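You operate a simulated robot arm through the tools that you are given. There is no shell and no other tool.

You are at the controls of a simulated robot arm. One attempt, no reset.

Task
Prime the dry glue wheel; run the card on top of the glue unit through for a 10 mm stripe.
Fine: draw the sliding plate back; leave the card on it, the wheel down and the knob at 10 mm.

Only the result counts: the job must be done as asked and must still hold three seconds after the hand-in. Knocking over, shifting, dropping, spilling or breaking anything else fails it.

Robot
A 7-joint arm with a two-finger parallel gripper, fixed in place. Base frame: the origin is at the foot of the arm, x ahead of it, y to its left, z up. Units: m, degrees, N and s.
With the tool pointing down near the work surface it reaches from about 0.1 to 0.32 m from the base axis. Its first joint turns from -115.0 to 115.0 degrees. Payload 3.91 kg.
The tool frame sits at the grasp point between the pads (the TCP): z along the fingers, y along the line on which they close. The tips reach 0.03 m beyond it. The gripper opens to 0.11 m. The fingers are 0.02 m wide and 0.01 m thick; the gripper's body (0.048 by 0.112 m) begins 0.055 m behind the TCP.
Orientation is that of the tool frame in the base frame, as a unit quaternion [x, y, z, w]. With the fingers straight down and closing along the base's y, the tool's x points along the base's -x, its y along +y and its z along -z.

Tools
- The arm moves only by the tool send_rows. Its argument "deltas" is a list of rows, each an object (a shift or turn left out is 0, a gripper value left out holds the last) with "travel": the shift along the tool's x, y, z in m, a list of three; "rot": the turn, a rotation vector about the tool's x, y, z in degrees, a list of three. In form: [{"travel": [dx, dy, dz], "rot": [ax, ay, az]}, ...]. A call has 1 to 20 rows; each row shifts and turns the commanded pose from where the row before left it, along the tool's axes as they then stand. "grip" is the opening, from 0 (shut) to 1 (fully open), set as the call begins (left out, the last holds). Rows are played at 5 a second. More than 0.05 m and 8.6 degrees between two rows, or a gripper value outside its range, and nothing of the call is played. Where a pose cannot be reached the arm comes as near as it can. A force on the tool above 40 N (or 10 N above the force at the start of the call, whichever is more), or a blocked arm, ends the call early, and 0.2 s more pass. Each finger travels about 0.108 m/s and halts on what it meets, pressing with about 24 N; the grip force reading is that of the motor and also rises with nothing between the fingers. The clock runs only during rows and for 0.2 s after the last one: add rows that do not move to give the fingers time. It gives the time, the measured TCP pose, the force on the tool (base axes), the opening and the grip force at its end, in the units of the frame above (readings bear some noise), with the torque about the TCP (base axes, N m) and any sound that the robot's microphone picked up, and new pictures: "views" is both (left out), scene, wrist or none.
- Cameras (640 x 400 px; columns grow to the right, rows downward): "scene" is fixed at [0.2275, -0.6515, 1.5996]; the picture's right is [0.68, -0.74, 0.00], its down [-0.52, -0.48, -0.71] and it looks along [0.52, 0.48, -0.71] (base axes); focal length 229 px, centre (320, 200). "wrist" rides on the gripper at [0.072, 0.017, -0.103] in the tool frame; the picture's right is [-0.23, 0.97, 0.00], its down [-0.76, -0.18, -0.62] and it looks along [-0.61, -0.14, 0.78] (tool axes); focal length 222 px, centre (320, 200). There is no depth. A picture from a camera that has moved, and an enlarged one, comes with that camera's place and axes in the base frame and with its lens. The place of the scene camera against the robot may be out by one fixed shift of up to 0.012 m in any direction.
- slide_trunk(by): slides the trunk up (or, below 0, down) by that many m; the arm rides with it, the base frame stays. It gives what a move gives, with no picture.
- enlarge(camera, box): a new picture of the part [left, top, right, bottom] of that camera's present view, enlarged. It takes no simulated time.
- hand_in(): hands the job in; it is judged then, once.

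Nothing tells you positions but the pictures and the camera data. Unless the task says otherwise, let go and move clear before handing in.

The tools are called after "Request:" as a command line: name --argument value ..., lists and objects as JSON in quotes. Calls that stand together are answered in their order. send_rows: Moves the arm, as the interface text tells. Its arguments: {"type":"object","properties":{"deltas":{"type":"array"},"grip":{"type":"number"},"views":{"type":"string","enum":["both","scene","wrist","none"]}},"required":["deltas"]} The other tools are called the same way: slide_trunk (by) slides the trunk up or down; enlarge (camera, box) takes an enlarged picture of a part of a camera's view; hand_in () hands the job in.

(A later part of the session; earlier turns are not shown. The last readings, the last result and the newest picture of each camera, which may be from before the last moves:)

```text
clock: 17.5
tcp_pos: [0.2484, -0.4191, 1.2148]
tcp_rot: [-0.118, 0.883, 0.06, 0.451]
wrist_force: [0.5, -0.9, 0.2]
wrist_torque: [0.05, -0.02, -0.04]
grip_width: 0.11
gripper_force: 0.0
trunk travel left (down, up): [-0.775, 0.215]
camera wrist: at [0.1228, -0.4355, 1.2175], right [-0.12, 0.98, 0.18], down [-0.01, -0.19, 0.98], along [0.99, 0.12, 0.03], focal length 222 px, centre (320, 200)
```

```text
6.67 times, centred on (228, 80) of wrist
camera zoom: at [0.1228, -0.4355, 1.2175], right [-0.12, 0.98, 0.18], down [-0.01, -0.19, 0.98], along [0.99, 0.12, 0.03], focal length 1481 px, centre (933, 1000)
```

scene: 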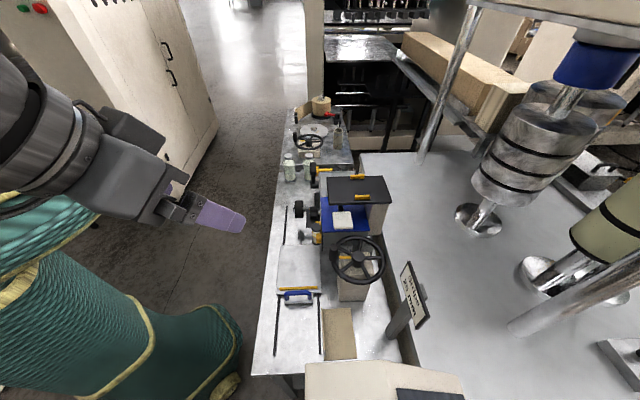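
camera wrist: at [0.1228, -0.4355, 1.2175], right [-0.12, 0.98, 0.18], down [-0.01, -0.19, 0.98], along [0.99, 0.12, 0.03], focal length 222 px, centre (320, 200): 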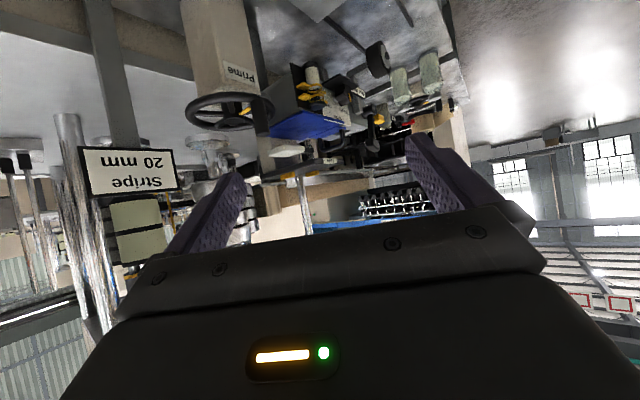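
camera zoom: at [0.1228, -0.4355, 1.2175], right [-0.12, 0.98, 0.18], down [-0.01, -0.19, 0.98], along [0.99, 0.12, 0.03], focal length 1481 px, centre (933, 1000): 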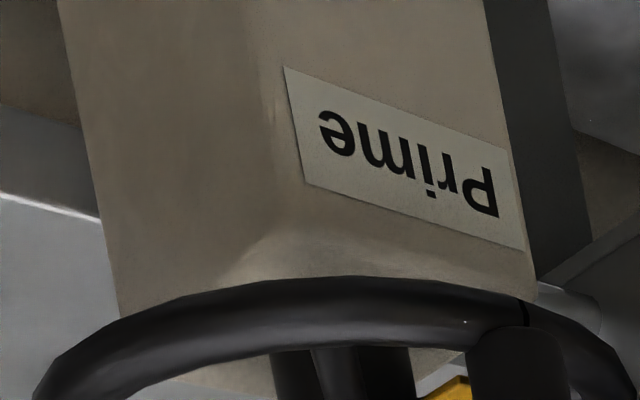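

The "Feed" plate and the white paddle hover about 5–9 cm above the blue cover. I'll lower a bit to look underneath and see how they're attached and what actually rests on the unit.

Request:
slide_trunk --by -0.1

Request:
enlarge --camera "wrist" --box '[240, 80, 400, 180]'

Request:
enlarge --camera "wrist" --box '[250, 130, 362, 200]'

Request:
enlarge --camera "scene" --box '[320, 160, 400, 210]'

```text
clock: 18.9
tcp_pos: [0.2482, -0.4191, 1.1153]
tcp_rot: [-0.116, 0.883, 0.059, 0.45]
wrist_force: [0.9, -0.6, -0.9]
wrist_torque: [0.03, 0.02, -0.04]
grip_width: 0.11
gripper_force: 0.1
trunk travel left (down, up): [-0.675, 0.315]
```

```text
4.00 times, centred on (320, 130) of wrist
camera zoom: at [0.1224, -0.4359, 1.1177], right [-0.12, 0.98, 0.18], down [-0.01, -0.19, 0.98], along [0.99, 0.12, 0.03], focal length 888 px, centre (320, 480)
```

zoom: 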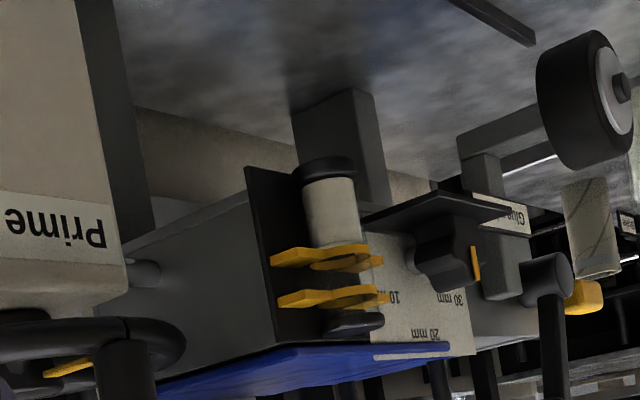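

```text
5.71 times, centred on (306, 165) of wrist
camera zoom: at [0.1224, -0.4359, 1.1177], right [-0.12, 0.98, 0.18], down [-0.01, -0.19, 0.98], along [0.99, 0.12, 0.03], focal length 1269 px, centre (400, 400)
```

zoom: 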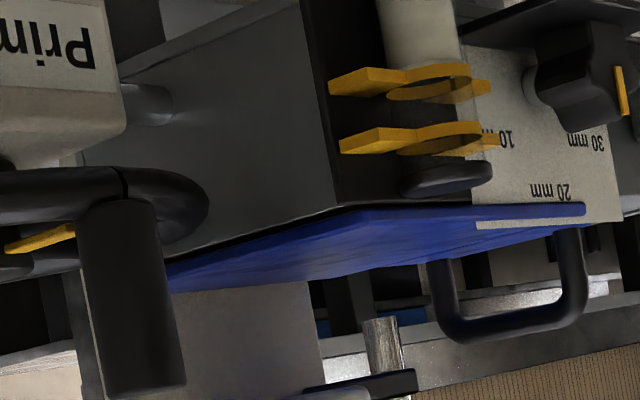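

```text
8.00 times, centred on (360, 185) of scene
camera zoom: at [0.2275, -0.6515, 1.5996], right [0.68, -0.74, 0.0], down [-0.52, -0.48, -0.71], along [0.52, 0.48, -0.71], focal length 1835 px, centre (0, 320)
```

zoom: 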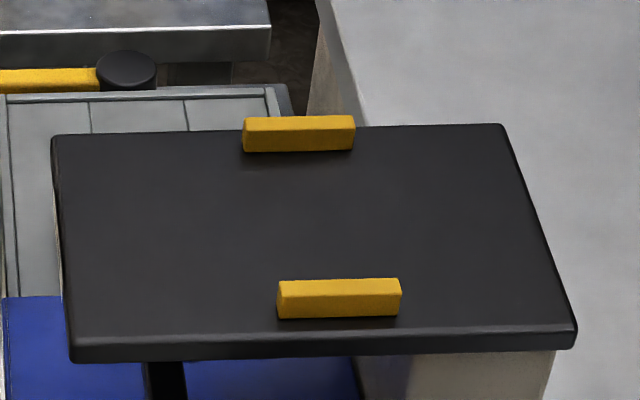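

Request:
enlarge --camera "wrist" --box '[272, 135, 320, 165]'

Request:
enlarge --camera "wrist" --box '[310, 140, 358, 170]'

Request:
enlarge --camera "wrist" --box '[290, 155, 370, 205]'

Request:
enlarge --camera "scene" --box '[320, 222, 352, 242]'

Request:
enlarge --camera "scene" --box '[346, 205, 378, 225]'

Request:
enlarge --camera "scene" --box '[350, 218, 382, 238]'

```text
13.33 times, centred on (296, 150) of wrist
camera zoom: at [0.1224, -0.4359, 1.1177], right [-0.12, 0.98, 0.18], down [-0.01, -0.19, 0.98], along [0.99, 0.12, 0.03], focal length 2962 px, centre (640, 867)
```

zoom: 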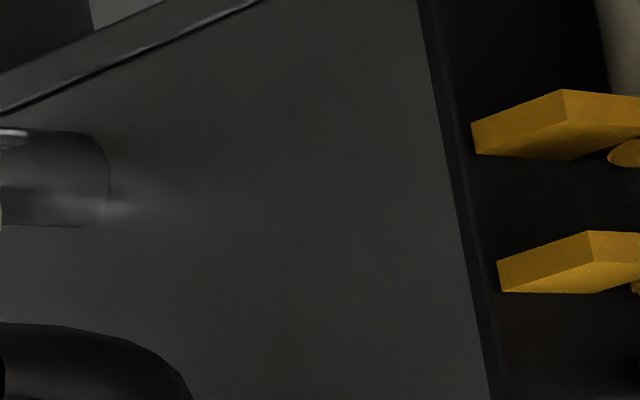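

```text
13.33 times, centred on (334, 155) of wrist
camera zoom: at [0.1224, -0.4359, 1.1177], right [-0.12, 0.98, 0.18], down [-0.01, -0.19, 0.98], along [0.99, 0.12, 0.03], focal length 2962 px, centre (133, 800)
```

zoom: 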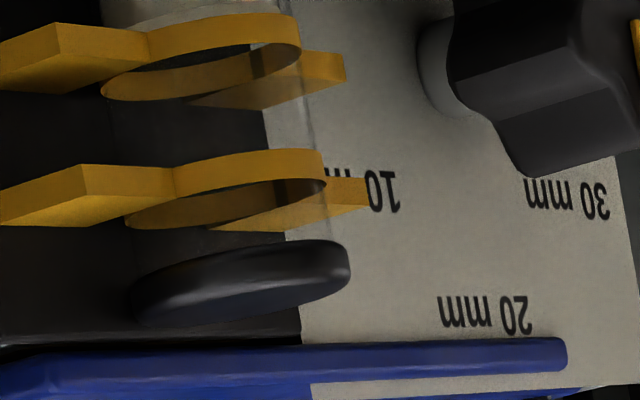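

```text
8.00 times, centred on (330, 180) of wrist
camera zoom: at [0.1224, -0.4359, 1.1177], right [-0.12, 0.98, 0.18], down [-0.01, -0.19, 0.98], along [0.99, 0.12, 0.03], focal length 1777 px, centre (240, 360)
```

zoom: 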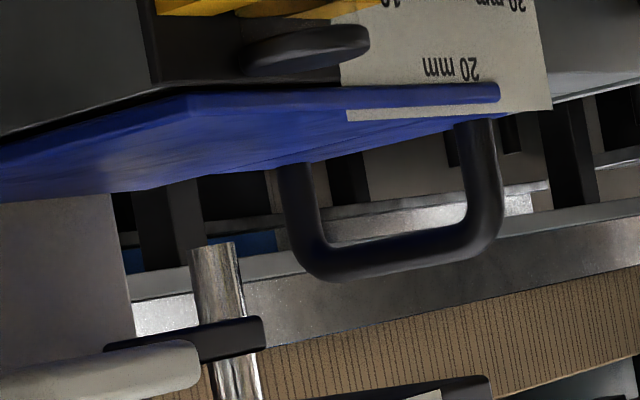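

```text
16.00 times, centred on (336, 232) of scene
camera zoom: at [0.2275, -0.6515, 1.5996], right [0.68, -0.74, 0.0], down [-0.52, -0.48, -0.71], along [0.52, 0.48, -0.71], focal length 3670 px, centre (64, -312)
```

zoom: 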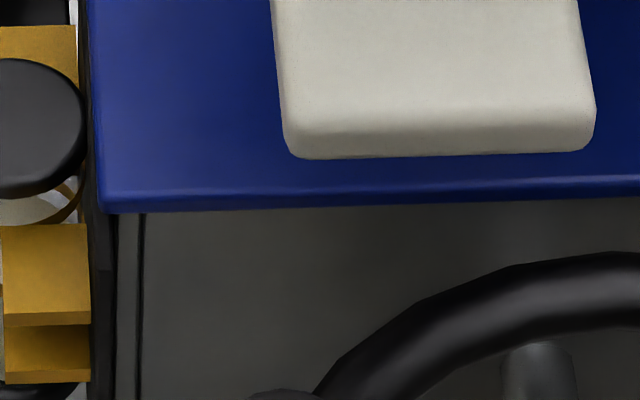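

```text
16.00 times, centred on (362, 215) of scene
camera zoom: at [0.2275, -0.6515, 1.5996], right [0.68, -0.74, 0.0], down [-0.52, -0.48, -0.71], along [0.52, 0.48, -0.71], focal length 3670 px, centre (-352, -40)
```

zoom: 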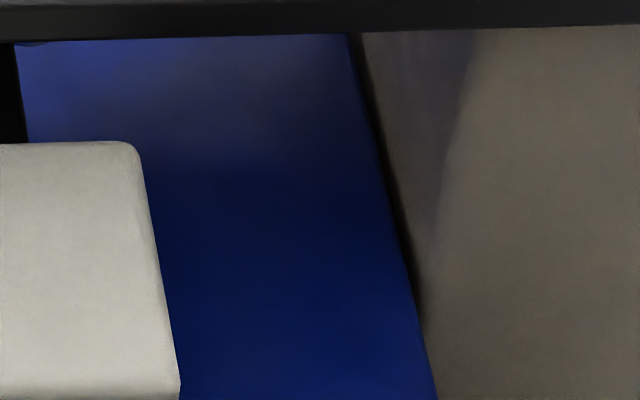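

```text
16.00 times, centred on (366, 228) of scene
camera zoom: at [0.2275, -0.6515, 1.5996], right [0.68, -0.74, 0.0], down [-0.52, -0.48, -0.71], along [0.52, 0.48, -0.71], focal length 3670 px, centre (-416, -248)
```

zoom: 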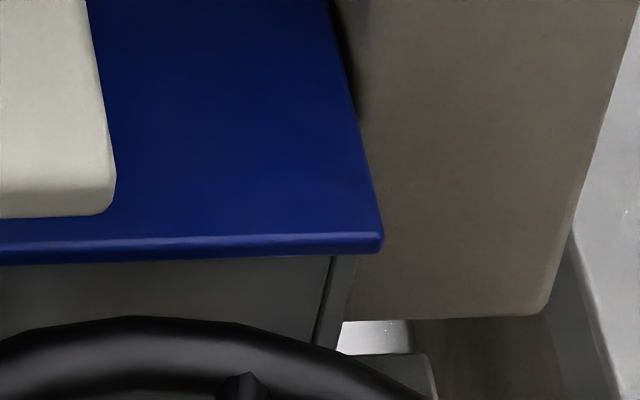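

I still can't tell whether the blue square is a loose card or a fixed cover, so I'll go around to the other end (u+ side) and look at its far edge. First up, then across in front of the unit.

Request:
slide_trunk --by 0.2

Request:
send_rows --deltas '[{"travel": [-0.022, 0.0261, 0.0302]}, {"travel": [-0.022, 0.0261, 0.0302]}, {"travel": [-0.022, 0.0261, 0.0302]}, {"travel": [-0.022, 0.0261, 0.0302]}, {"travel": [-0.022, 0.0261, 0.0302]}, {"travel": [-0.022, 0.0261, 0.0302]}, {"travel": [-0.022, 0.0261, 0.0302]}, {"travel": [-0.022, 0.0261, 0.0302]}, {"travel": [-0.022, 0.0261, 0.0302]}, {"travel": [-0.022, 0.0261, 0.0302]}, {"travel": [-0.022, 0.0261, 0.0302]}, {"travel": [-0.022, 0.0261, 0.0302]}, {}]' --views "scene"

Request:
send_rows --deltas '[{"rot": [6.573, 0, 4.777]}, {"rot": [6.573, 0, 4.777]}, {"rot": [6.573, 0, 4.777]}, {"rot": [6.573, 0, 4.777]}, {"rot": [6.573, 0, 4.777]}, {"rot": [6.573, 0, 4.777]}, {"rot": [6.573, 0, 4.777]}, {"rot": [6.573, 0, 4.777]}, {"rot": [6.573, 0, 4.777]}, {"rot": [6.573, 0, 4.777]}, {"rot": [6.573, 0, 4.777]}, {"rot": [6.573, 0, 4.777]}, {"rot": [6.573, 0, 4.777]}, {}]'

```text
clock: 21.0
tcp_pos: [0.2494, -0.4193, 1.3154]
tcp_rot: [-0.116, 0.883, 0.059, 0.45]
wrist_force: [-0.8, -0.5, -0.5]
wrist_torque: [0.01, -0.03, 0.01]
grip_width: 0.1099
gripper_force: 0.0
trunk travel left (down, up): [-0.875, 0.115]
```

```text
clock: 23.8
tcp_pos: [0.5988, 0.0003, 1.3157]
tcp_rot: [-0.115, 0.883, 0.059, 0.451]
wrist_force: [0.7, -0.7, 0.3]
wrist_torque: [-0.01, -0.01, 0.02]
grip_width: 0.1098
gripper_force: 0.1
trunk travel left (down, up): [-0.875, 0.115]
```

scene: 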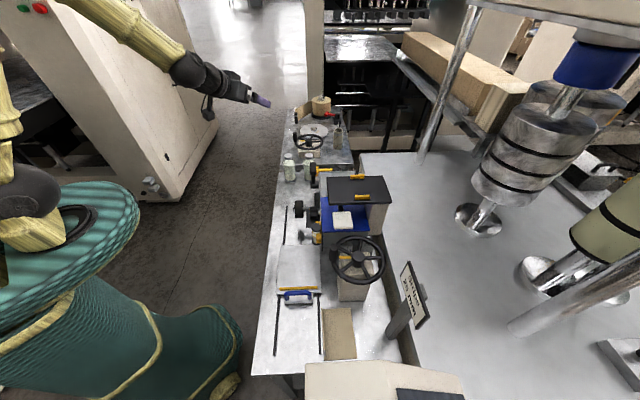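

```text
clock: 26.8
tcp_pos: [0.6001, -0.0009, 1.3161]
tcp_rot: [0.634, 0.626, -0.323, 0.319]
wrist_force: [0.4, 0.5, -0.4]
wrist_torque: [-0.02, -0.02, -0.01]
grip_width: 0.1099
gripper_force: 0.1
trunk travel left (down, up): [-0.875, 0.115]
camera wrist: at [0.6182, 0.1253, 1.3185], right [0.97, -0.15, 0.18], down [-0.18, 0.06, 0.98], along [-0.15, -0.99, 0.03], focal length 222 px, centre (320, 200)
```

scene: 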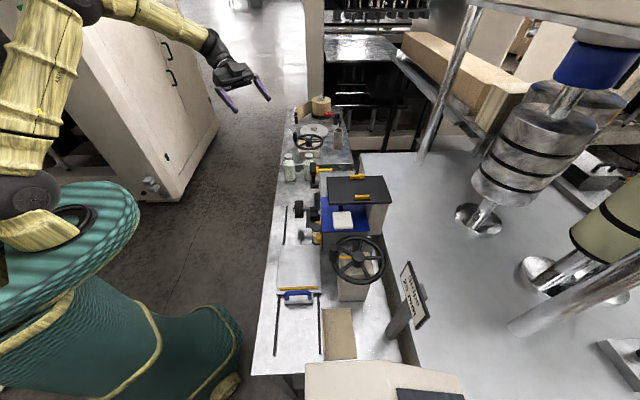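
wrist: 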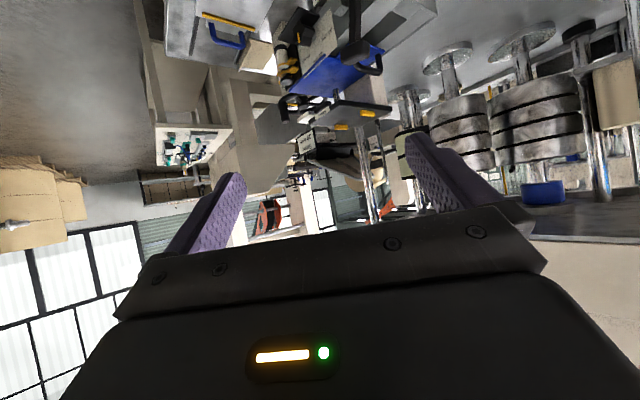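

Request:
enlarge --camera "wrist" --box '[260, 20, 420, 120]'

Request:
enlarge --camera "wrist" --box '[300, 30, 396, 90]'

Request:
enlarge --camera "wrist" --box '[270, 75, 398, 155]'

Request:
enlarge --camera "wrist" --box '[330, 30, 378, 60]'

```text
4.00 times, centred on (340, 70) of wrist
camera zoom: at [0.6182, 0.1253, 1.3185], right [0.97, -0.15, 0.18], down [-0.18, 0.06, 0.98], along [-0.15, -0.99, 0.03], focal length 888 px, centre (240, 720)
```

zoom: 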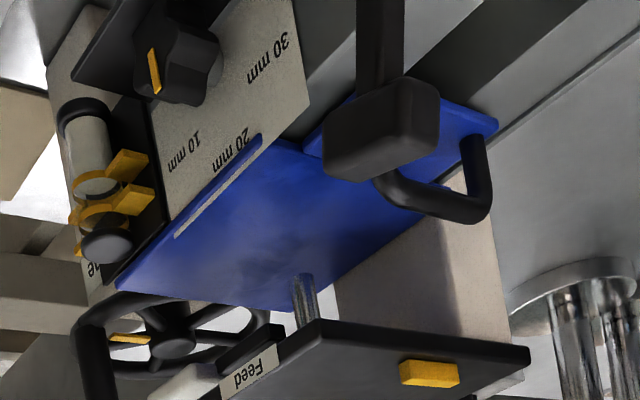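

```text
6.67 times, centred on (348, 60) of wrist
camera zoom: at [0.6182, 0.1253, 1.3185], right [0.97, -0.15, 0.18], down [-0.18, 0.06, 0.98], along [-0.15, -0.99, 0.03], focal length 1481 px, centre (133, 1133)
```

zoom: 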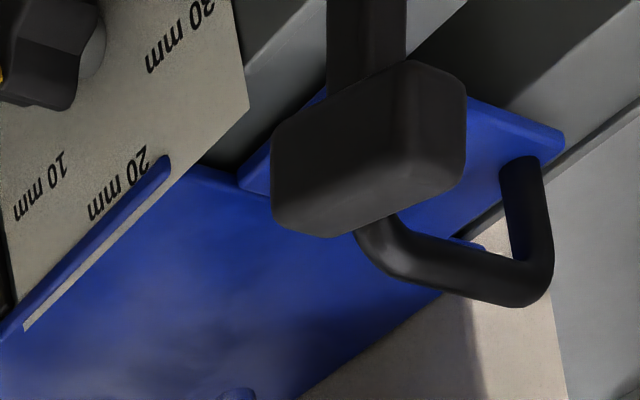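

```text
5.00 times, centred on (334, 115) of wrist
camera zoom: at [0.6182, 0.1253, 1.3185], right [0.97, -0.15, 0.18], down [-0.18, 0.06, 0.98], along [-0.15, -0.99, 0.03], focal length 1111 px, centre (250, 625)
```

zoom: 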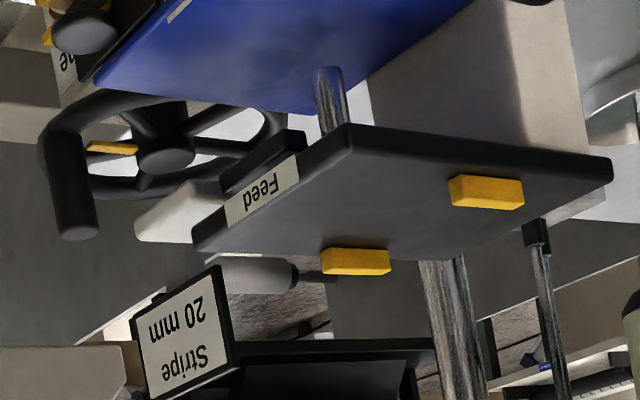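

```text
13.33 times, centred on (354, 45) of wrist
camera zoom: at [0.6182, 0.1253, 1.3185], right [0.97, -0.15, 0.18], down [-0.18, 0.06, 0.98], along [-0.15, -0.99, 0.03], focal length 2962 px, centre (-133, 2267)
```

zoom: 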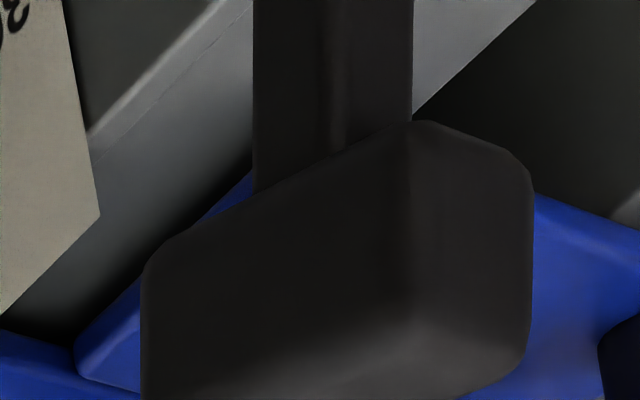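

A chrome post stands on the blue cover and holds the "Feed" plate, so the blue cover is a fixed part. I need to find the actual card; let me scan the rest of the unit's top and the tan board closely.

Request:
enlarge --camera "scene" --box '[316, 168, 348, 188]'

Request:
enlarge --camera "scene" --box '[316, 184, 340, 199]'

Request:
enlarge --camera "scene" --box '[310, 295, 374, 335]'

Request:
enlarge --camera "scene" --box '[310, 325, 374, 365]'

Request:
enlarge --camera "wrist" --box '[360, 0, 440, 50]'

Request:
enlarge --camera "wrist" --box '[180, 0, 308, 80]'

```text
16.00 times, centred on (332, 178) of scene
camera zoom: at [0.2275, -0.6515, 1.5996], right [0.68, -0.74, 0.0], down [-0.52, -0.48, -0.71], along [0.52, 0.48, -0.71], focal length 3670 px, centre (128, 552)
```

zoom: 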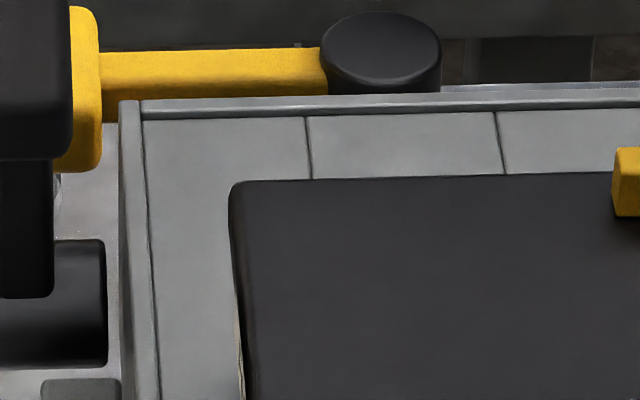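

```text
16.00 times, centred on (328, 192) of scene
camera zoom: at [0.2275, -0.6515, 1.5996], right [0.68, -0.74, 0.0], down [-0.52, -0.48, -0.71], along [0.52, 0.48, -0.71], focal length 3670 px, centre (192, 336)
```

zoom: 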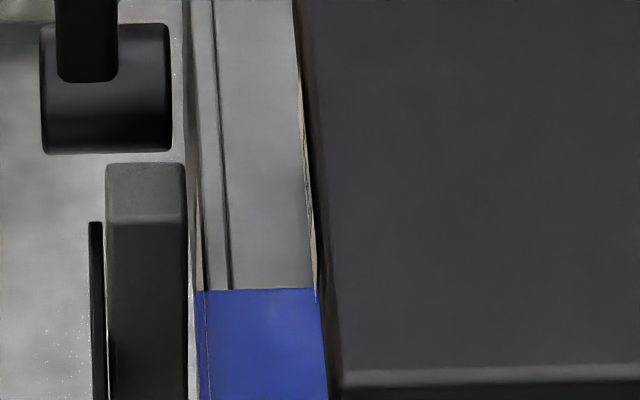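

```text
10.00 times, centred on (342, 315) of scene
camera zoom: at [0.2275, -0.6515, 1.5996], right [0.68, -0.74, 0.0], down [-0.52, -0.48, -0.71], along [0.52, 0.48, -0.71], focal length 2294 px, centre (100, -950)
```

zoom: 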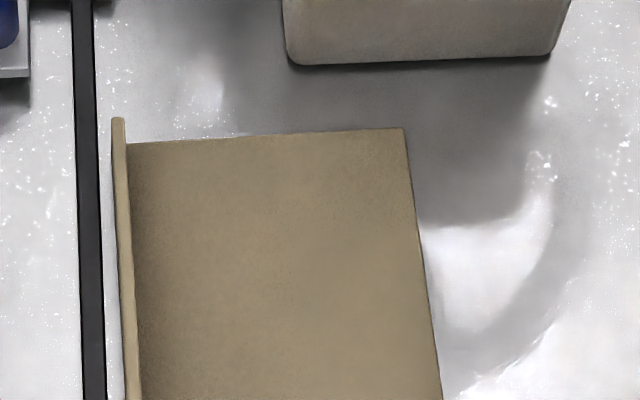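

```text
10.00 times, centred on (342, 345) of scene
camera zoom: at [0.2275, -0.6515, 1.5996], right [0.68, -0.74, 0.0], down [-0.52, -0.48, -0.71], along [0.52, 0.48, -0.71], focal length 2294 px, centre (100, -1250)
```

zoom: 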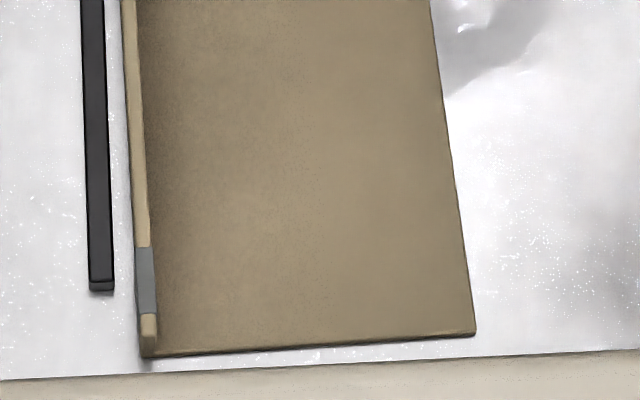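

```text
8.00 times, centred on (400, 25) of wrist
camera zoom: at [0.6182, 0.1253, 1.3185], right [0.97, -0.15, 0.18], down [-0.18, 0.06, 0.98], along [-0.15, -0.99, 0.03], focal length 1777 px, centre (-320, 1600)
```

zoom: 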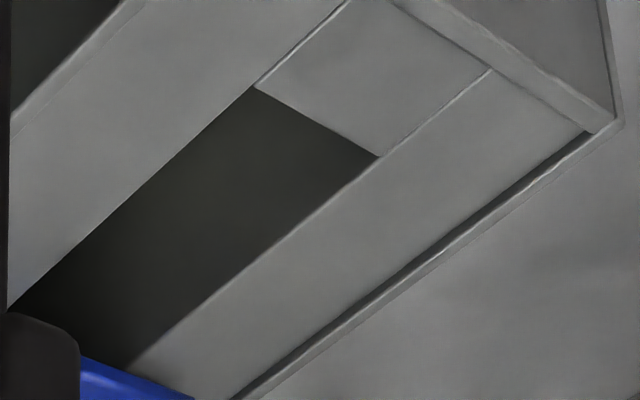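

```text
5.00 times, centred on (244, 40) of wrist
camera zoom: at [0.6182, 0.1253, 1.3185], right [0.97, -0.15, 0.18], down [-0.18, 0.06, 0.98], along [-0.15, -0.99, 0.03], focal length 1111 px, centre (700, 1000)
```

zoom: 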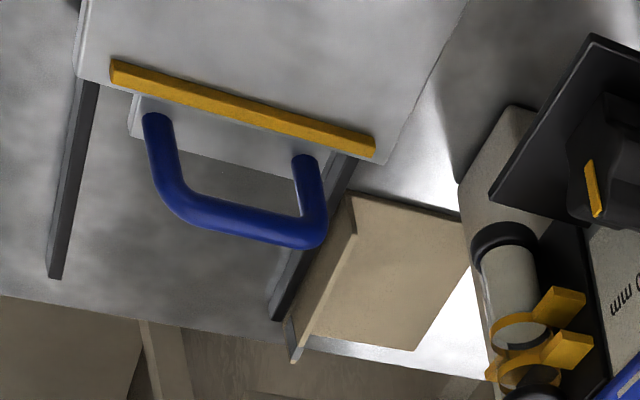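

The pin under the "Feed" plate ends about 2 cm above the blue square, so the plate overhangs it from the column and doesn't rest on it. I'll look at the unit head-on from the front at that height.

Request:
send_rows --deltas '[{"rot": [-6.148, 0, -4.469]}, {"rot": [-6.148, 0, -4.469]}, {"rot": [-6.148, 0, -4.469]}, {"rot": [-6.148, 0, -4.469]}, {"rot": [-6.148, 0, -4.469]}, {"rot": [-6.148, 0, -4.469]}, {"travel": [0, -0.046, 0]}, {"travel": [0, -0.046, 0]}, {"travel": [0, -0.046, 0]}, {"travel": [0, -0.046, 0]}, {"travel": [0, -0.046, 0]}, {"travel": [0, -0.046, 0]}, {}]' --views "none"

Request:
slide_trunk --by -0.18

Request:
send_rows --deltas '[{}]' --views "wrist"

Request:
enlarge --camera "wrist" --box '[240, 60, 432, 180]'

```text
clock: 29.6
tcp_pos: [0.408, -0.1937, 1.3113]
tcp_rot: [0.341, 0.824, -0.173, 0.418]
wrist_force: [-0.2, 0.2, -0.2]
wrist_torque: [-0.02, -0.03, 0.03]
grip_width: 0.1098
gripper_force: 0.1
trunk travel left (down, up): [-0.875, 0.115]
```

```text
clock: 31.6
tcp_pos: [0.4072, -0.1936, 1.1321]
tcp_rot: [0.341, 0.824, -0.173, 0.418]
wrist_force: [0.6, -0.4, 0.4]
wrist_torque: [-0.03, 0.03, -0.01]
grip_width: 0.1101
gripper_force: 0.0
trunk travel left (down, up): [-0.695, 0.295]
```

```text
clock: 32.0
tcp_pos: [0.4072, -0.1941, 1.134]
tcp_rot: [0.341, 0.824, -0.173, 0.418]
wrist_force: [-0.5, -0.4, 0.4]
wrist_torque: [0.0, -0.02, 0.01]
grip_width: 0.11
gripper_force: 0.1
trunk travel left (down, up): [-0.695, 0.295]
camera wrist: at [0.3303, -0.0929, 1.1356], right [0.78, 0.59, 0.18], down [-0.16, -0.09, 0.98], along [0.6, -0.8, 0.03], focal length 222 px, centre (320, 200)
```

wrist: 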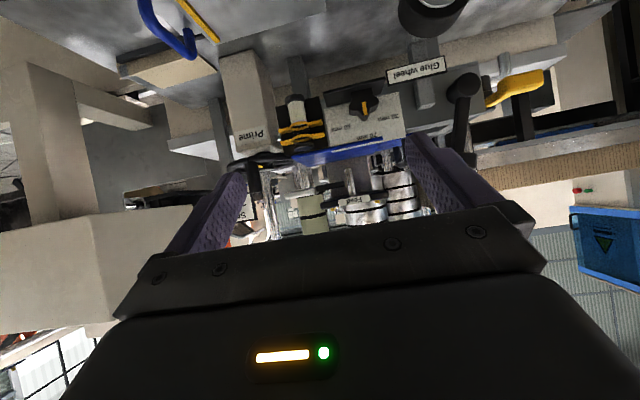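

```text
3.33 times, centred on (336, 120) of wrist
camera zoom: at [0.3303, -0.0929, 1.1356], right [0.78, 0.59, 0.18], down [-0.16, -0.09, 0.98], along [0.6, -0.8, 0.03], focal length 740 px, centre (267, 467)
```

zoom: 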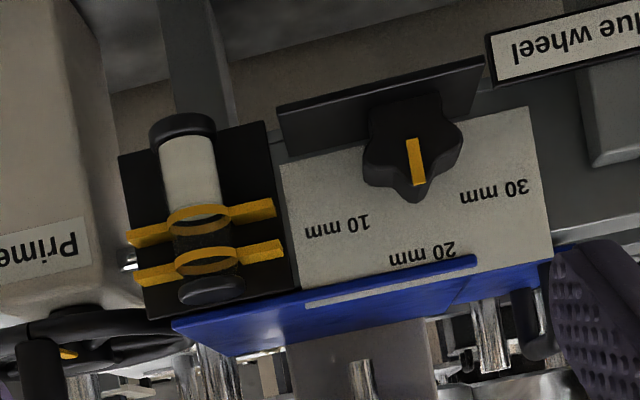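

Request:
enlarge --camera "wrist" --box '[250, 130, 410, 230]'

Request:
enlarge --camera "wrist" --box '[300, 150, 380, 200]'

Request:
enlarge --camera "wrist" --box '[310, 80, 406, 140]'

Request:
enlarge --camera "wrist" --box '[400, 60, 560, 160]'

```text
4.00 times, centred on (330, 180) of wrist
camera zoom: at [0.3303, -0.0929, 1.1356], right [0.78, 0.59, 0.18], down [-0.16, -0.09, 0.98], along [0.6, -0.8, 0.03], focal length 888 px, centre (280, 280)
```

zoom: 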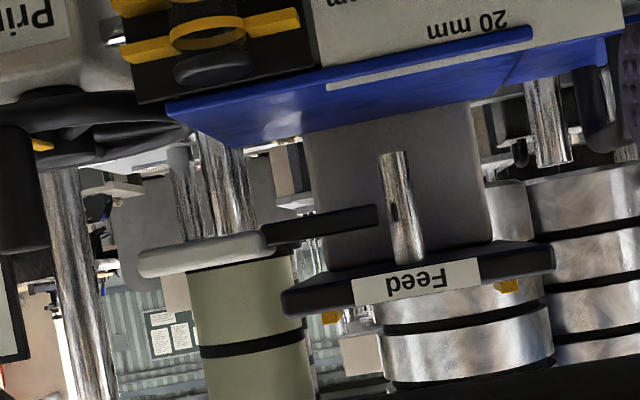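

```text
8.00 times, centred on (340, 175) of wrist
camera zoom: at [0.3303, -0.0929, 1.1356], right [0.78, 0.59, 0.18], down [-0.16, -0.09, 0.98], along [0.6, -0.8, 0.03], focal length 1777 px, centre (160, 400)
```

zoom: 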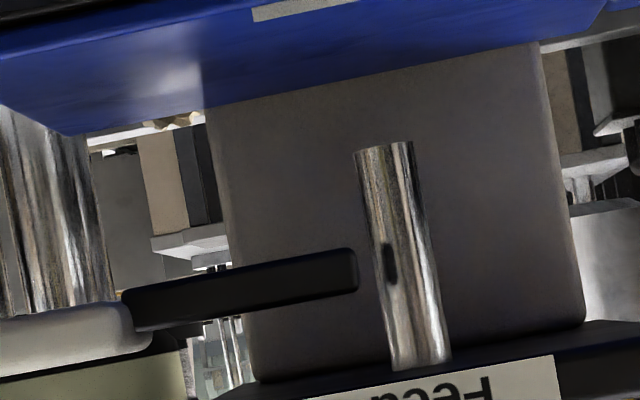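

```text
6.67 times, centred on (358, 110) of wrist
camera zoom: at [0.3303, -0.0929, 1.1356], right [0.78, 0.59, 0.18], down [-0.16, -0.09, 0.98], along [0.6, -0.8, 0.03], focal length 1481 px, centre (67, 800)
```

zoom: 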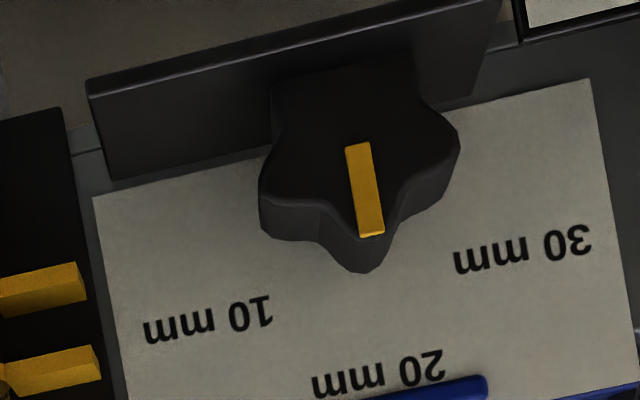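

```text
4.00 times, centred on (480, 110) of wrist
camera zoom: at [0.3303, -0.0929, 1.1356], right [0.78, 0.59, 0.18], down [-0.16, -0.09, 0.98], along [0.6, -0.8, 0.03], focal length 888 px, centre (-320, 560)
```

zoom: 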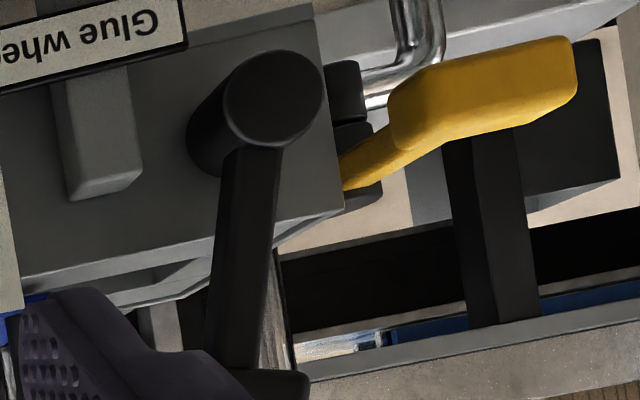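

Request:
enlarge --camera "wrist" --box '[364, 128, 412, 158]'

Request:
enlarge --camera "wrist" --box '[288, 140, 336, 170]'

Request:
enlarge --camera "wrist" --box '[326, 135, 374, 165]'

```text
13.33 times, centred on (388, 143) of wrist
camera zoom: at [0.3303, -0.0929, 1.1356], right [0.78, 0.59, 0.18], down [-0.16, -0.09, 0.98], along [0.6, -0.8, 0.03], focal length 2962 px, centre (-587, 960)
```

zoom: 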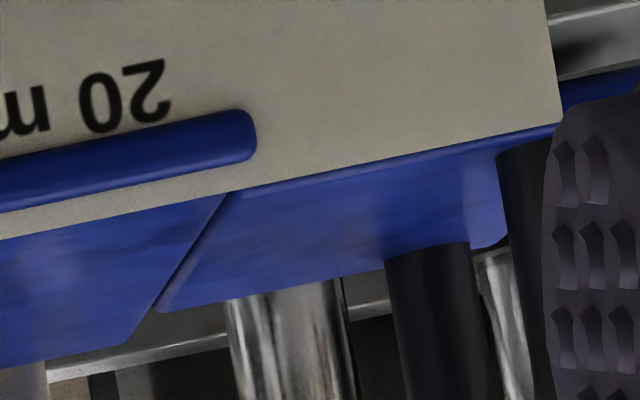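

```text
13.33 times, centred on (312, 155) of wrist
camera zoom: at [0.3303, -0.0929, 1.1356], right [0.78, 0.59, 0.18], down [-0.16, -0.09, 0.98], along [0.6, -0.8, 0.03], focal length 2962 px, centre (427, 800)
```

zoom: 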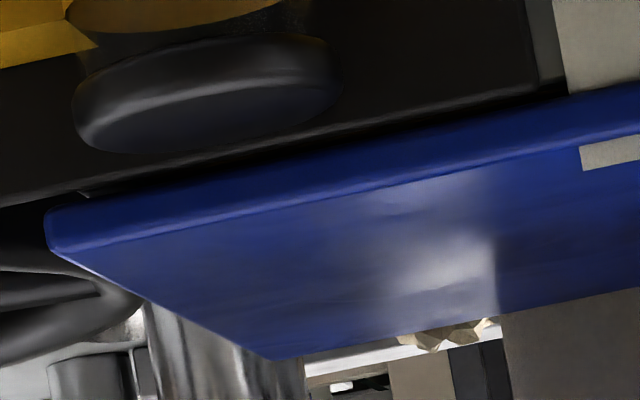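

```text
13.33 times, centred on (350, 150) of wrist
camera zoom: at [0.3303, -0.0929, 1.1356], right [0.78, 0.59, 0.18], down [-0.16, -0.09, 0.98], along [0.6, -0.8, 0.03], focal length 2962 px, centre (-80, 867)
```

zoom: 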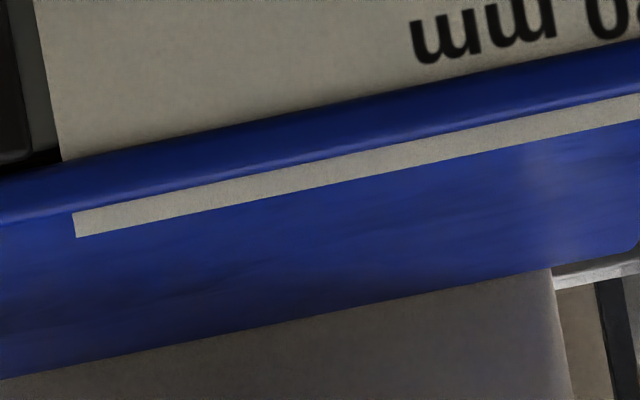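

Let me scan the rest of the bench and surroundings for anything card-like.

Request:
enlarge --camera "scene" --box '[264, 86, 360, 146]'

Request:
enlarge --camera "scene" --box '[264, 130, 360, 190]'

Request:
enlarge --camera "scene" --box '[264, 190, 344, 240]'

Request:
enlarge --camera "scene" --box '[264, 235, 344, 285]'

Request:
enlarge --camera "scene" --box '[250, 275, 410, 375]'

Request:
enlarge --camera "scene" --box '[270, 340, 480, 400]'

```text
6.67 times, centred on (312, 116) of scene
camera zoom: at [0.2275, -0.6515, 1.5996], right [0.68, -0.74, 0.0], down [-0.52, -0.48, -0.71], along [0.52, 0.48, -0.71], focal length 1529 px, centre (373, 760)
```

zoom: 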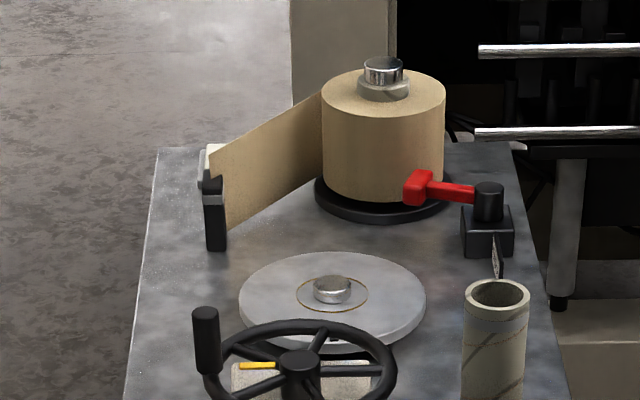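

```text
6.67 times, centred on (312, 160) of scene
camera zoom: at [0.2275, -0.6515, 1.5996], right [0.68, -0.74, 0.0], down [-0.52, -0.48, -0.71], along [0.52, 0.48, -0.71], focal length 1529 px, centre (373, 467)
```

zoom: 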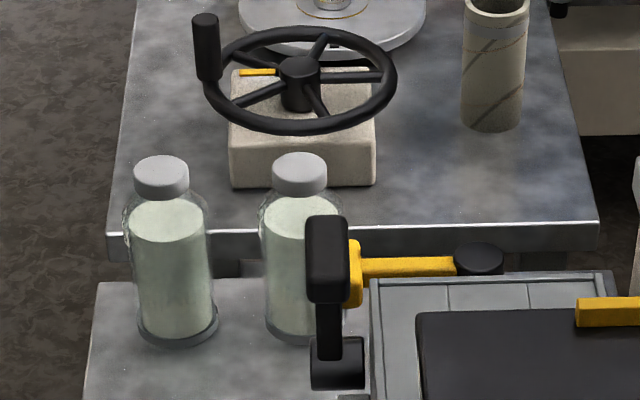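

```text
8.00 times, centred on (304, 215) of scene
camera zoom: at [0.2275, -0.6515, 1.5996], right [0.68, -0.74, 0.0], down [-0.52, -0.48, -0.71], along [0.52, 0.48, -0.71], focal length 1835 px, centre (448, 80)
```

zoom: 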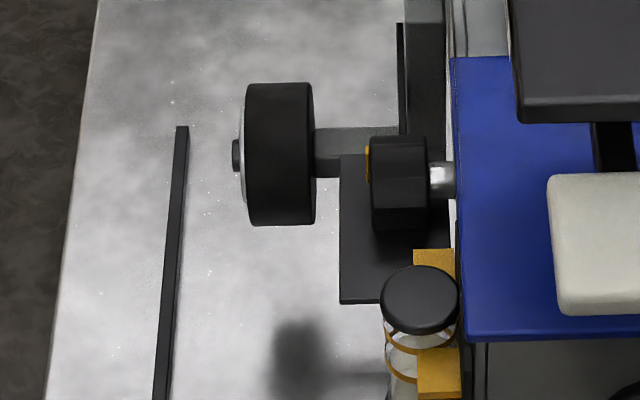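

```text
8.00 times, centred on (304, 260) of scene
camera zoom: at [0.2275, -0.6515, 1.5996], right [0.68, -0.74, 0.0], down [-0.52, -0.48, -0.71], along [0.52, 0.48, -0.71], focal length 1835 px, centre (448, -280)
```

zoom: 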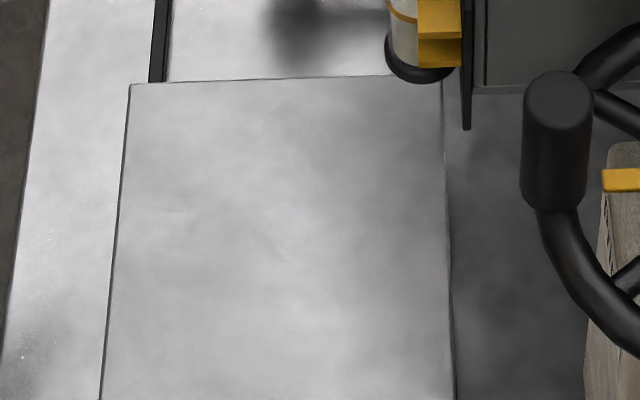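

```text
4.00 times, centred on (330, 325) of scene
camera zoom: at [0.2275, -0.6515, 1.5996], right [0.68, -0.74, 0.0], down [-0.52, -0.48, -0.71], along [0.52, 0.48, -0.71], focal length 918 px, centre (280, -300)
```

zoom: 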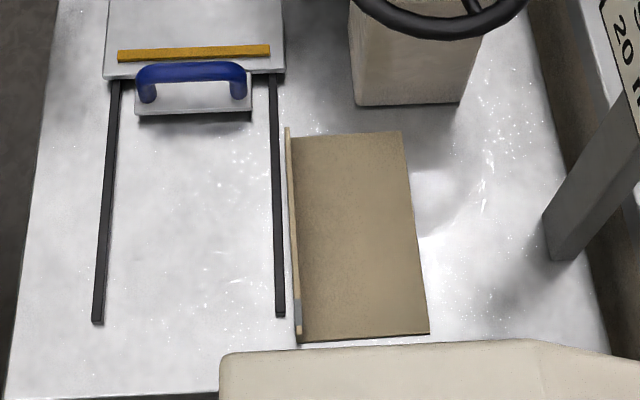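

```text
3.05 times, centred on (375, 370) of scene
camera zoom: at [0.2275, -0.6515, 1.5996], right [0.68, -0.74, 0.0], down [-0.52, -0.48, -0.71], along [0.52, 0.48, -0.71], focal length 699 px, centre (152, -318)
```

zoom: 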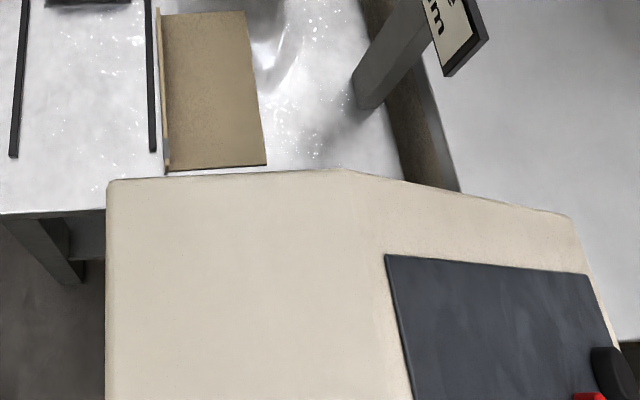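

The only card-like loose object is the tan L-shaped board lying on the glue unit's table beside the right rail. I'll move the camera closer to inspect it.

Request:
send_rows --deltas '[{"travel": [0, -0.045, 0]}, {"travel": [0, -0.045, 0]}, {"travel": [0, -0.045, 0]}, {"travel": [0, -0.045, 0]}, {"travel": [0, -0.045, 0]}, {"travel": [0, -0.045, 0]}, {"rot": [0, 8, 0]}, {"rot": [0, 8, 0]}, {"rot": [0, 8, 0]}, {}]' --views "wrist"

Request:
enlarge --camera "wrist" --box '[230, 60, 430, 185]'

```text
clock: 34.2
tcp_pos: [0.2302, -0.3942, 1.1457]
tcp_rot: [0.371, 0.892, -0.099, 0.237]
wrist_force: [0.1, 0.6, -1.3]
wrist_torque: [-0.04, 0.04, -0.02]
grip_width: 0.1101
gripper_force: 0.1
out of reach, approached as far as the arm can: row 1, 2
trunk travel left (down, up): [-0.695, 0.295]
camera wrist: at [0.1618, -0.302, 1.1997], right [0.83, 0.55, 0.11], down [0.12, -0.37, 0.92], along [0.55, -0.75, -0.38], focal length 222 px, centre (320, 200)
```

wrist: 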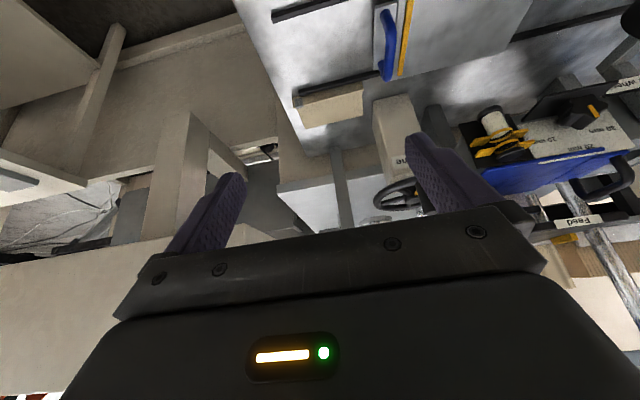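

```text
3.20 times, centred on (330, 122) of wrist
camera zoom: at [0.1618, -0.302, 1.1997], right [0.83, 0.55, 0.11], down [0.12, -0.37, 0.92], along [0.55, -0.75, -0.38], focal length 711 px, centre (288, 448)
```

zoom: 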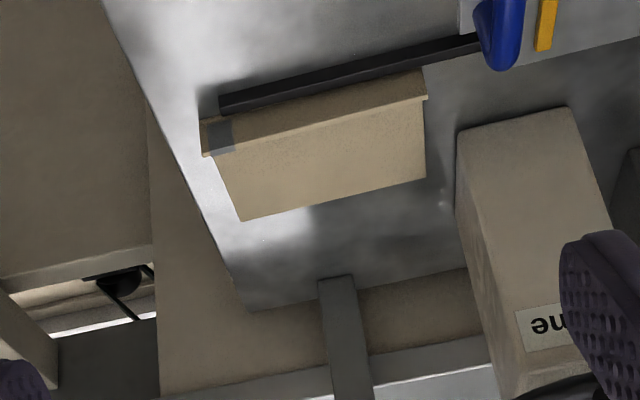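

Request:
enlarge --camera "wrist" --box '[285, 78, 373, 133]'

Request:
enlarge --camera "wrist" --box '[288, 90, 320, 110]'

Request:
enlarge --camera "wrist" --box '[340, 75, 372, 95]'

Request:
enlarge --camera "wrist" --box '[450, 70, 640, 250]'

```text
7.27 times, centred on (329, 106) of wrist
camera zoom: at [0.1618, -0.302, 1.1997], right [0.83, 0.55, 0.11], down [0.12, -0.37, 0.92], along [0.55, -0.75, -0.38], focal length 1615 px, centre (254, 887)
```

zoom: 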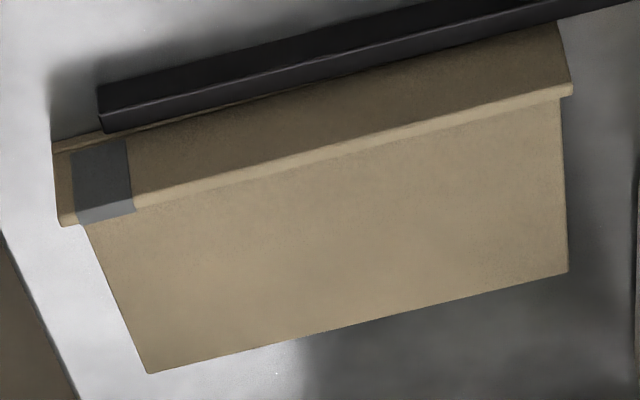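

```text
16.00 times, centred on (304, 100) of wrist
camera zoom: at [0.1618, -0.302, 1.1997], right [0.83, 0.55, 0.11], down [0.12, -0.37, 0.92], along [0.55, -0.75, -0.38], focal length 3554 px, centre (576, 1800)
```

zoom: 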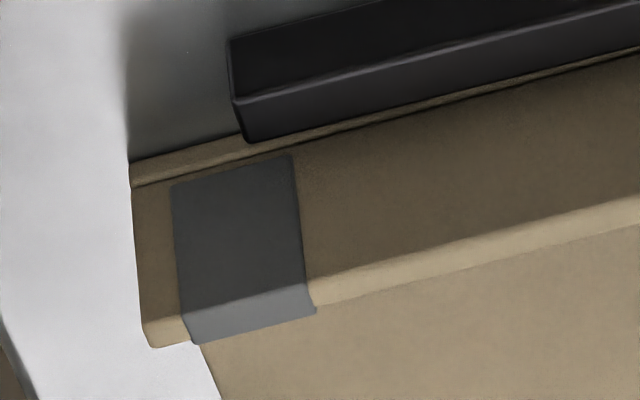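

```text
16.00 times, centred on (356, 85) of wrist
camera zoom: at [0.1618, -0.302, 1.1997], right [0.83, 0.55, 0.11], down [0.12, -0.37, 0.92], along [0.55, -0.75, -0.38], focal length 3554 px, centre (-256, 2040)
```

zoom: 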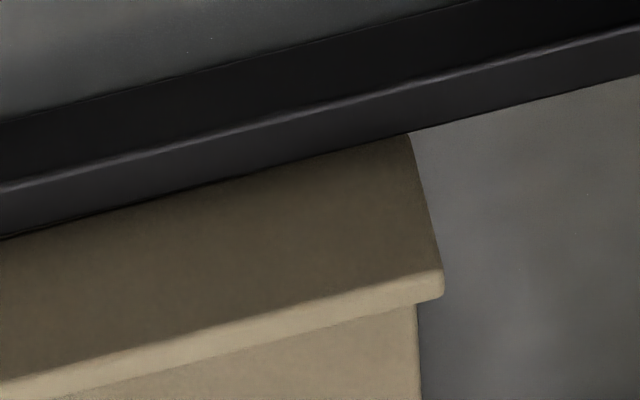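

```text
2.22 times, centred on (545, 160) of wrist
camera zoom: at [0.1618, -0.302, 1.1997], right [0.83, 0.55, 0.11], down [0.12, -0.37, 0.92], along [0.55, -0.75, -0.38], focal length 494 px, centre (-180, 289)
```

zoom: 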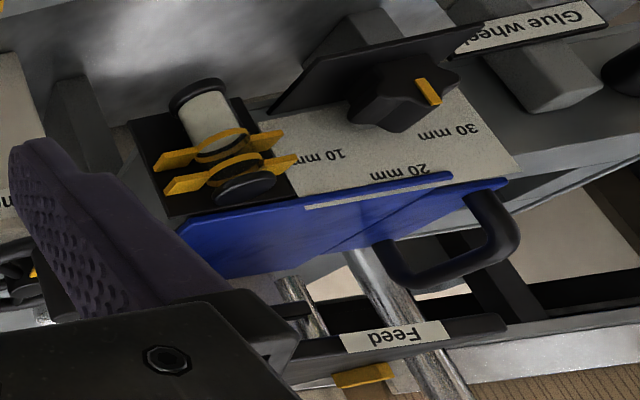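

The tan piece is a board with an upright flange (graspable) and a grey patch. Before settling on it, I'll get a high overhead look at the whole unit, including behind the "Feed" plate.

Request:
slide_trunk --by 0.29

Request:
send_rows --deltas '[{"travel": [-0.0195, 0.0333, 0.01125]}, {"travel": [-0.0195, 0.0333, 0.01125]}, {"travel": [-0.0195, 0.0333, 0.01125]}, {"travel": [-0.0195, 0.0333, 0.01125]}, {"travel": [-0.0195, 0.0333, 0.01125]}, {"travel": [-0.0195, 0.0333, 0.01125]}, {"travel": [-0.0195, 0.0333, 0.01125]}, {"travel": [-0.0195, 0.0333, 0.01125]}, {}]' --views "wrist"

Request:
enlarge --camera "wrist" --box '[200, 0, 440, 150]'

Request:
enlarge --camera "wrist" --box '[240, 60, 400, 160]'

```text
clock: 37.1
tcp_pos: [0.2303, -0.3943, 1.4352]
tcp_rot: [0.369, 0.893, -0.098, 0.238]
wrist_force: [0.6, -0.5, 0.0]
wrist_torque: [-0.02, -0.01, 0.0]
grip_width: 0.1099
gripper_force: 0.1
trunk travel left (down, up): [-0.985, 0.005]
```

```text
clock: 39.1
tcp_pos: [0.5463, -0.3344, 1.4364]
tcp_rot: [0.37, 0.892, -0.098, 0.239]
wrist_force: [-0.2, -0.4, 0.1]
wrist_torque: [0.05, 0.01, 0.03]
grip_width: 0.11
gripper_force: 0.1
trunk travel left (down, up): [-0.985, 0.005]
camera wrist: at [0.4775, -0.242, 1.4905], right [0.83, 0.55, 0.11], down [0.12, -0.37, 0.92], along [0.55, -0.75, -0.38], focal length 222 px, centre (320, 200)
```

wrist: 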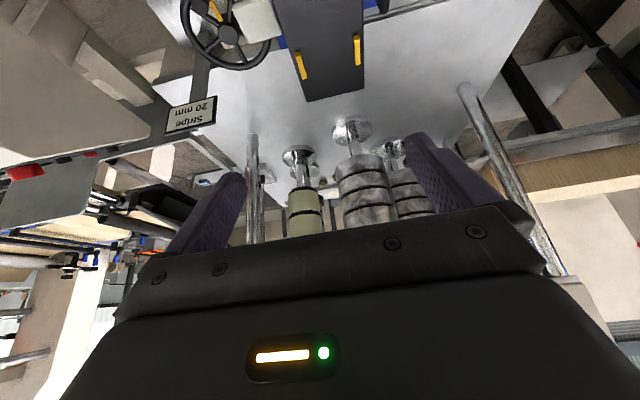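

```text
2.67 times, centred on (320, 75) of wrist
camera zoom: at [0.4775, -0.242, 1.4905], right [0.83, 0.55, 0.11], down [0.12, -0.37, 0.92], along [0.55, -0.75, -0.38], focal length 592 px, centre (320, 533)
```

zoom: 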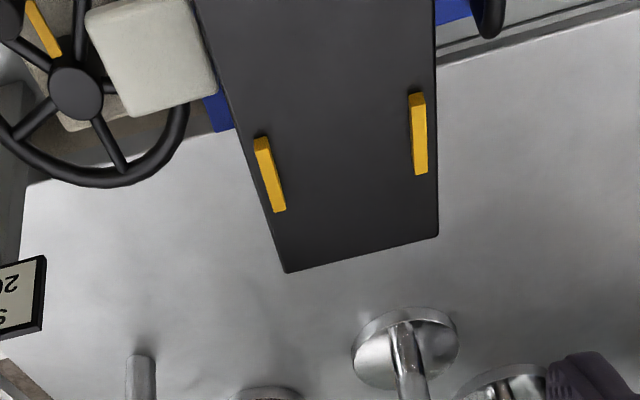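

```text
4.00 times, centred on (320, 110) of wrist
camera zoom: at [0.4775, -0.242, 1.4905], right [0.83, 0.55, 0.11], down [0.12, -0.37, 0.92], along [0.55, -0.75, -0.38], focal length 888 px, centre (320, 560)
```

zoom: 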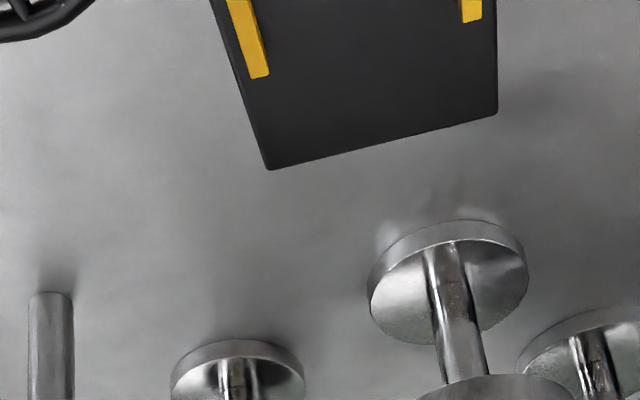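

Request:
enlarge --camera "wrist" --box '[216, 0, 296, 50]'

Request:
enlarge --camera "scene" --box '[328, 208, 360, 228]'

Request:
enlarge --camera "wrist" --box '[170, 0, 250, 50]'

```text
8.00 times, centred on (256, 25) of wrist
camera zoom: at [0.4775, -0.242, 1.4905], right [0.83, 0.55, 0.11], down [0.12, -0.37, 0.92], along [0.55, -0.75, -0.38], focal length 1777 px, centre (832, 1600)
```

zoom: 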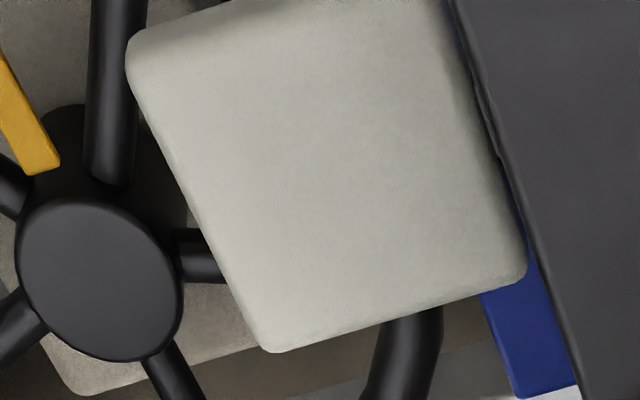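

```text
16.00 times, centred on (344, 218) of scene
camera zoom: at [0.2275, -0.6515, 1.5996], right [0.68, -0.74, 0.0], down [-0.52, -0.48, -0.71], along [0.52, 0.48, -0.71], focal length 3670 px, centre (-64, -88)
```

zoom: 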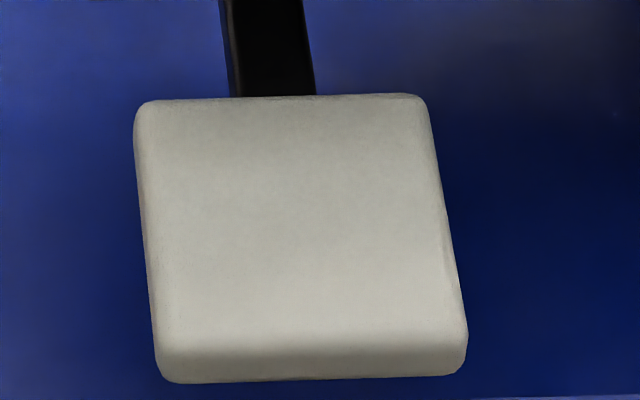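

```text
8.00 times, centred on (210, 25) of wrist
camera zoom: at [0.4775, -0.242, 1.4905], right [0.83, 0.55, 0.11], down [0.12, -0.37, 0.92], along [0.55, -0.75, -0.38], focal length 1777 px, centre (1200, 1600)
```

zoom: 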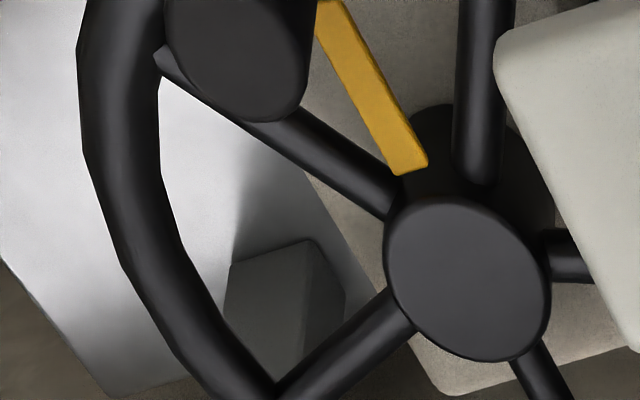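

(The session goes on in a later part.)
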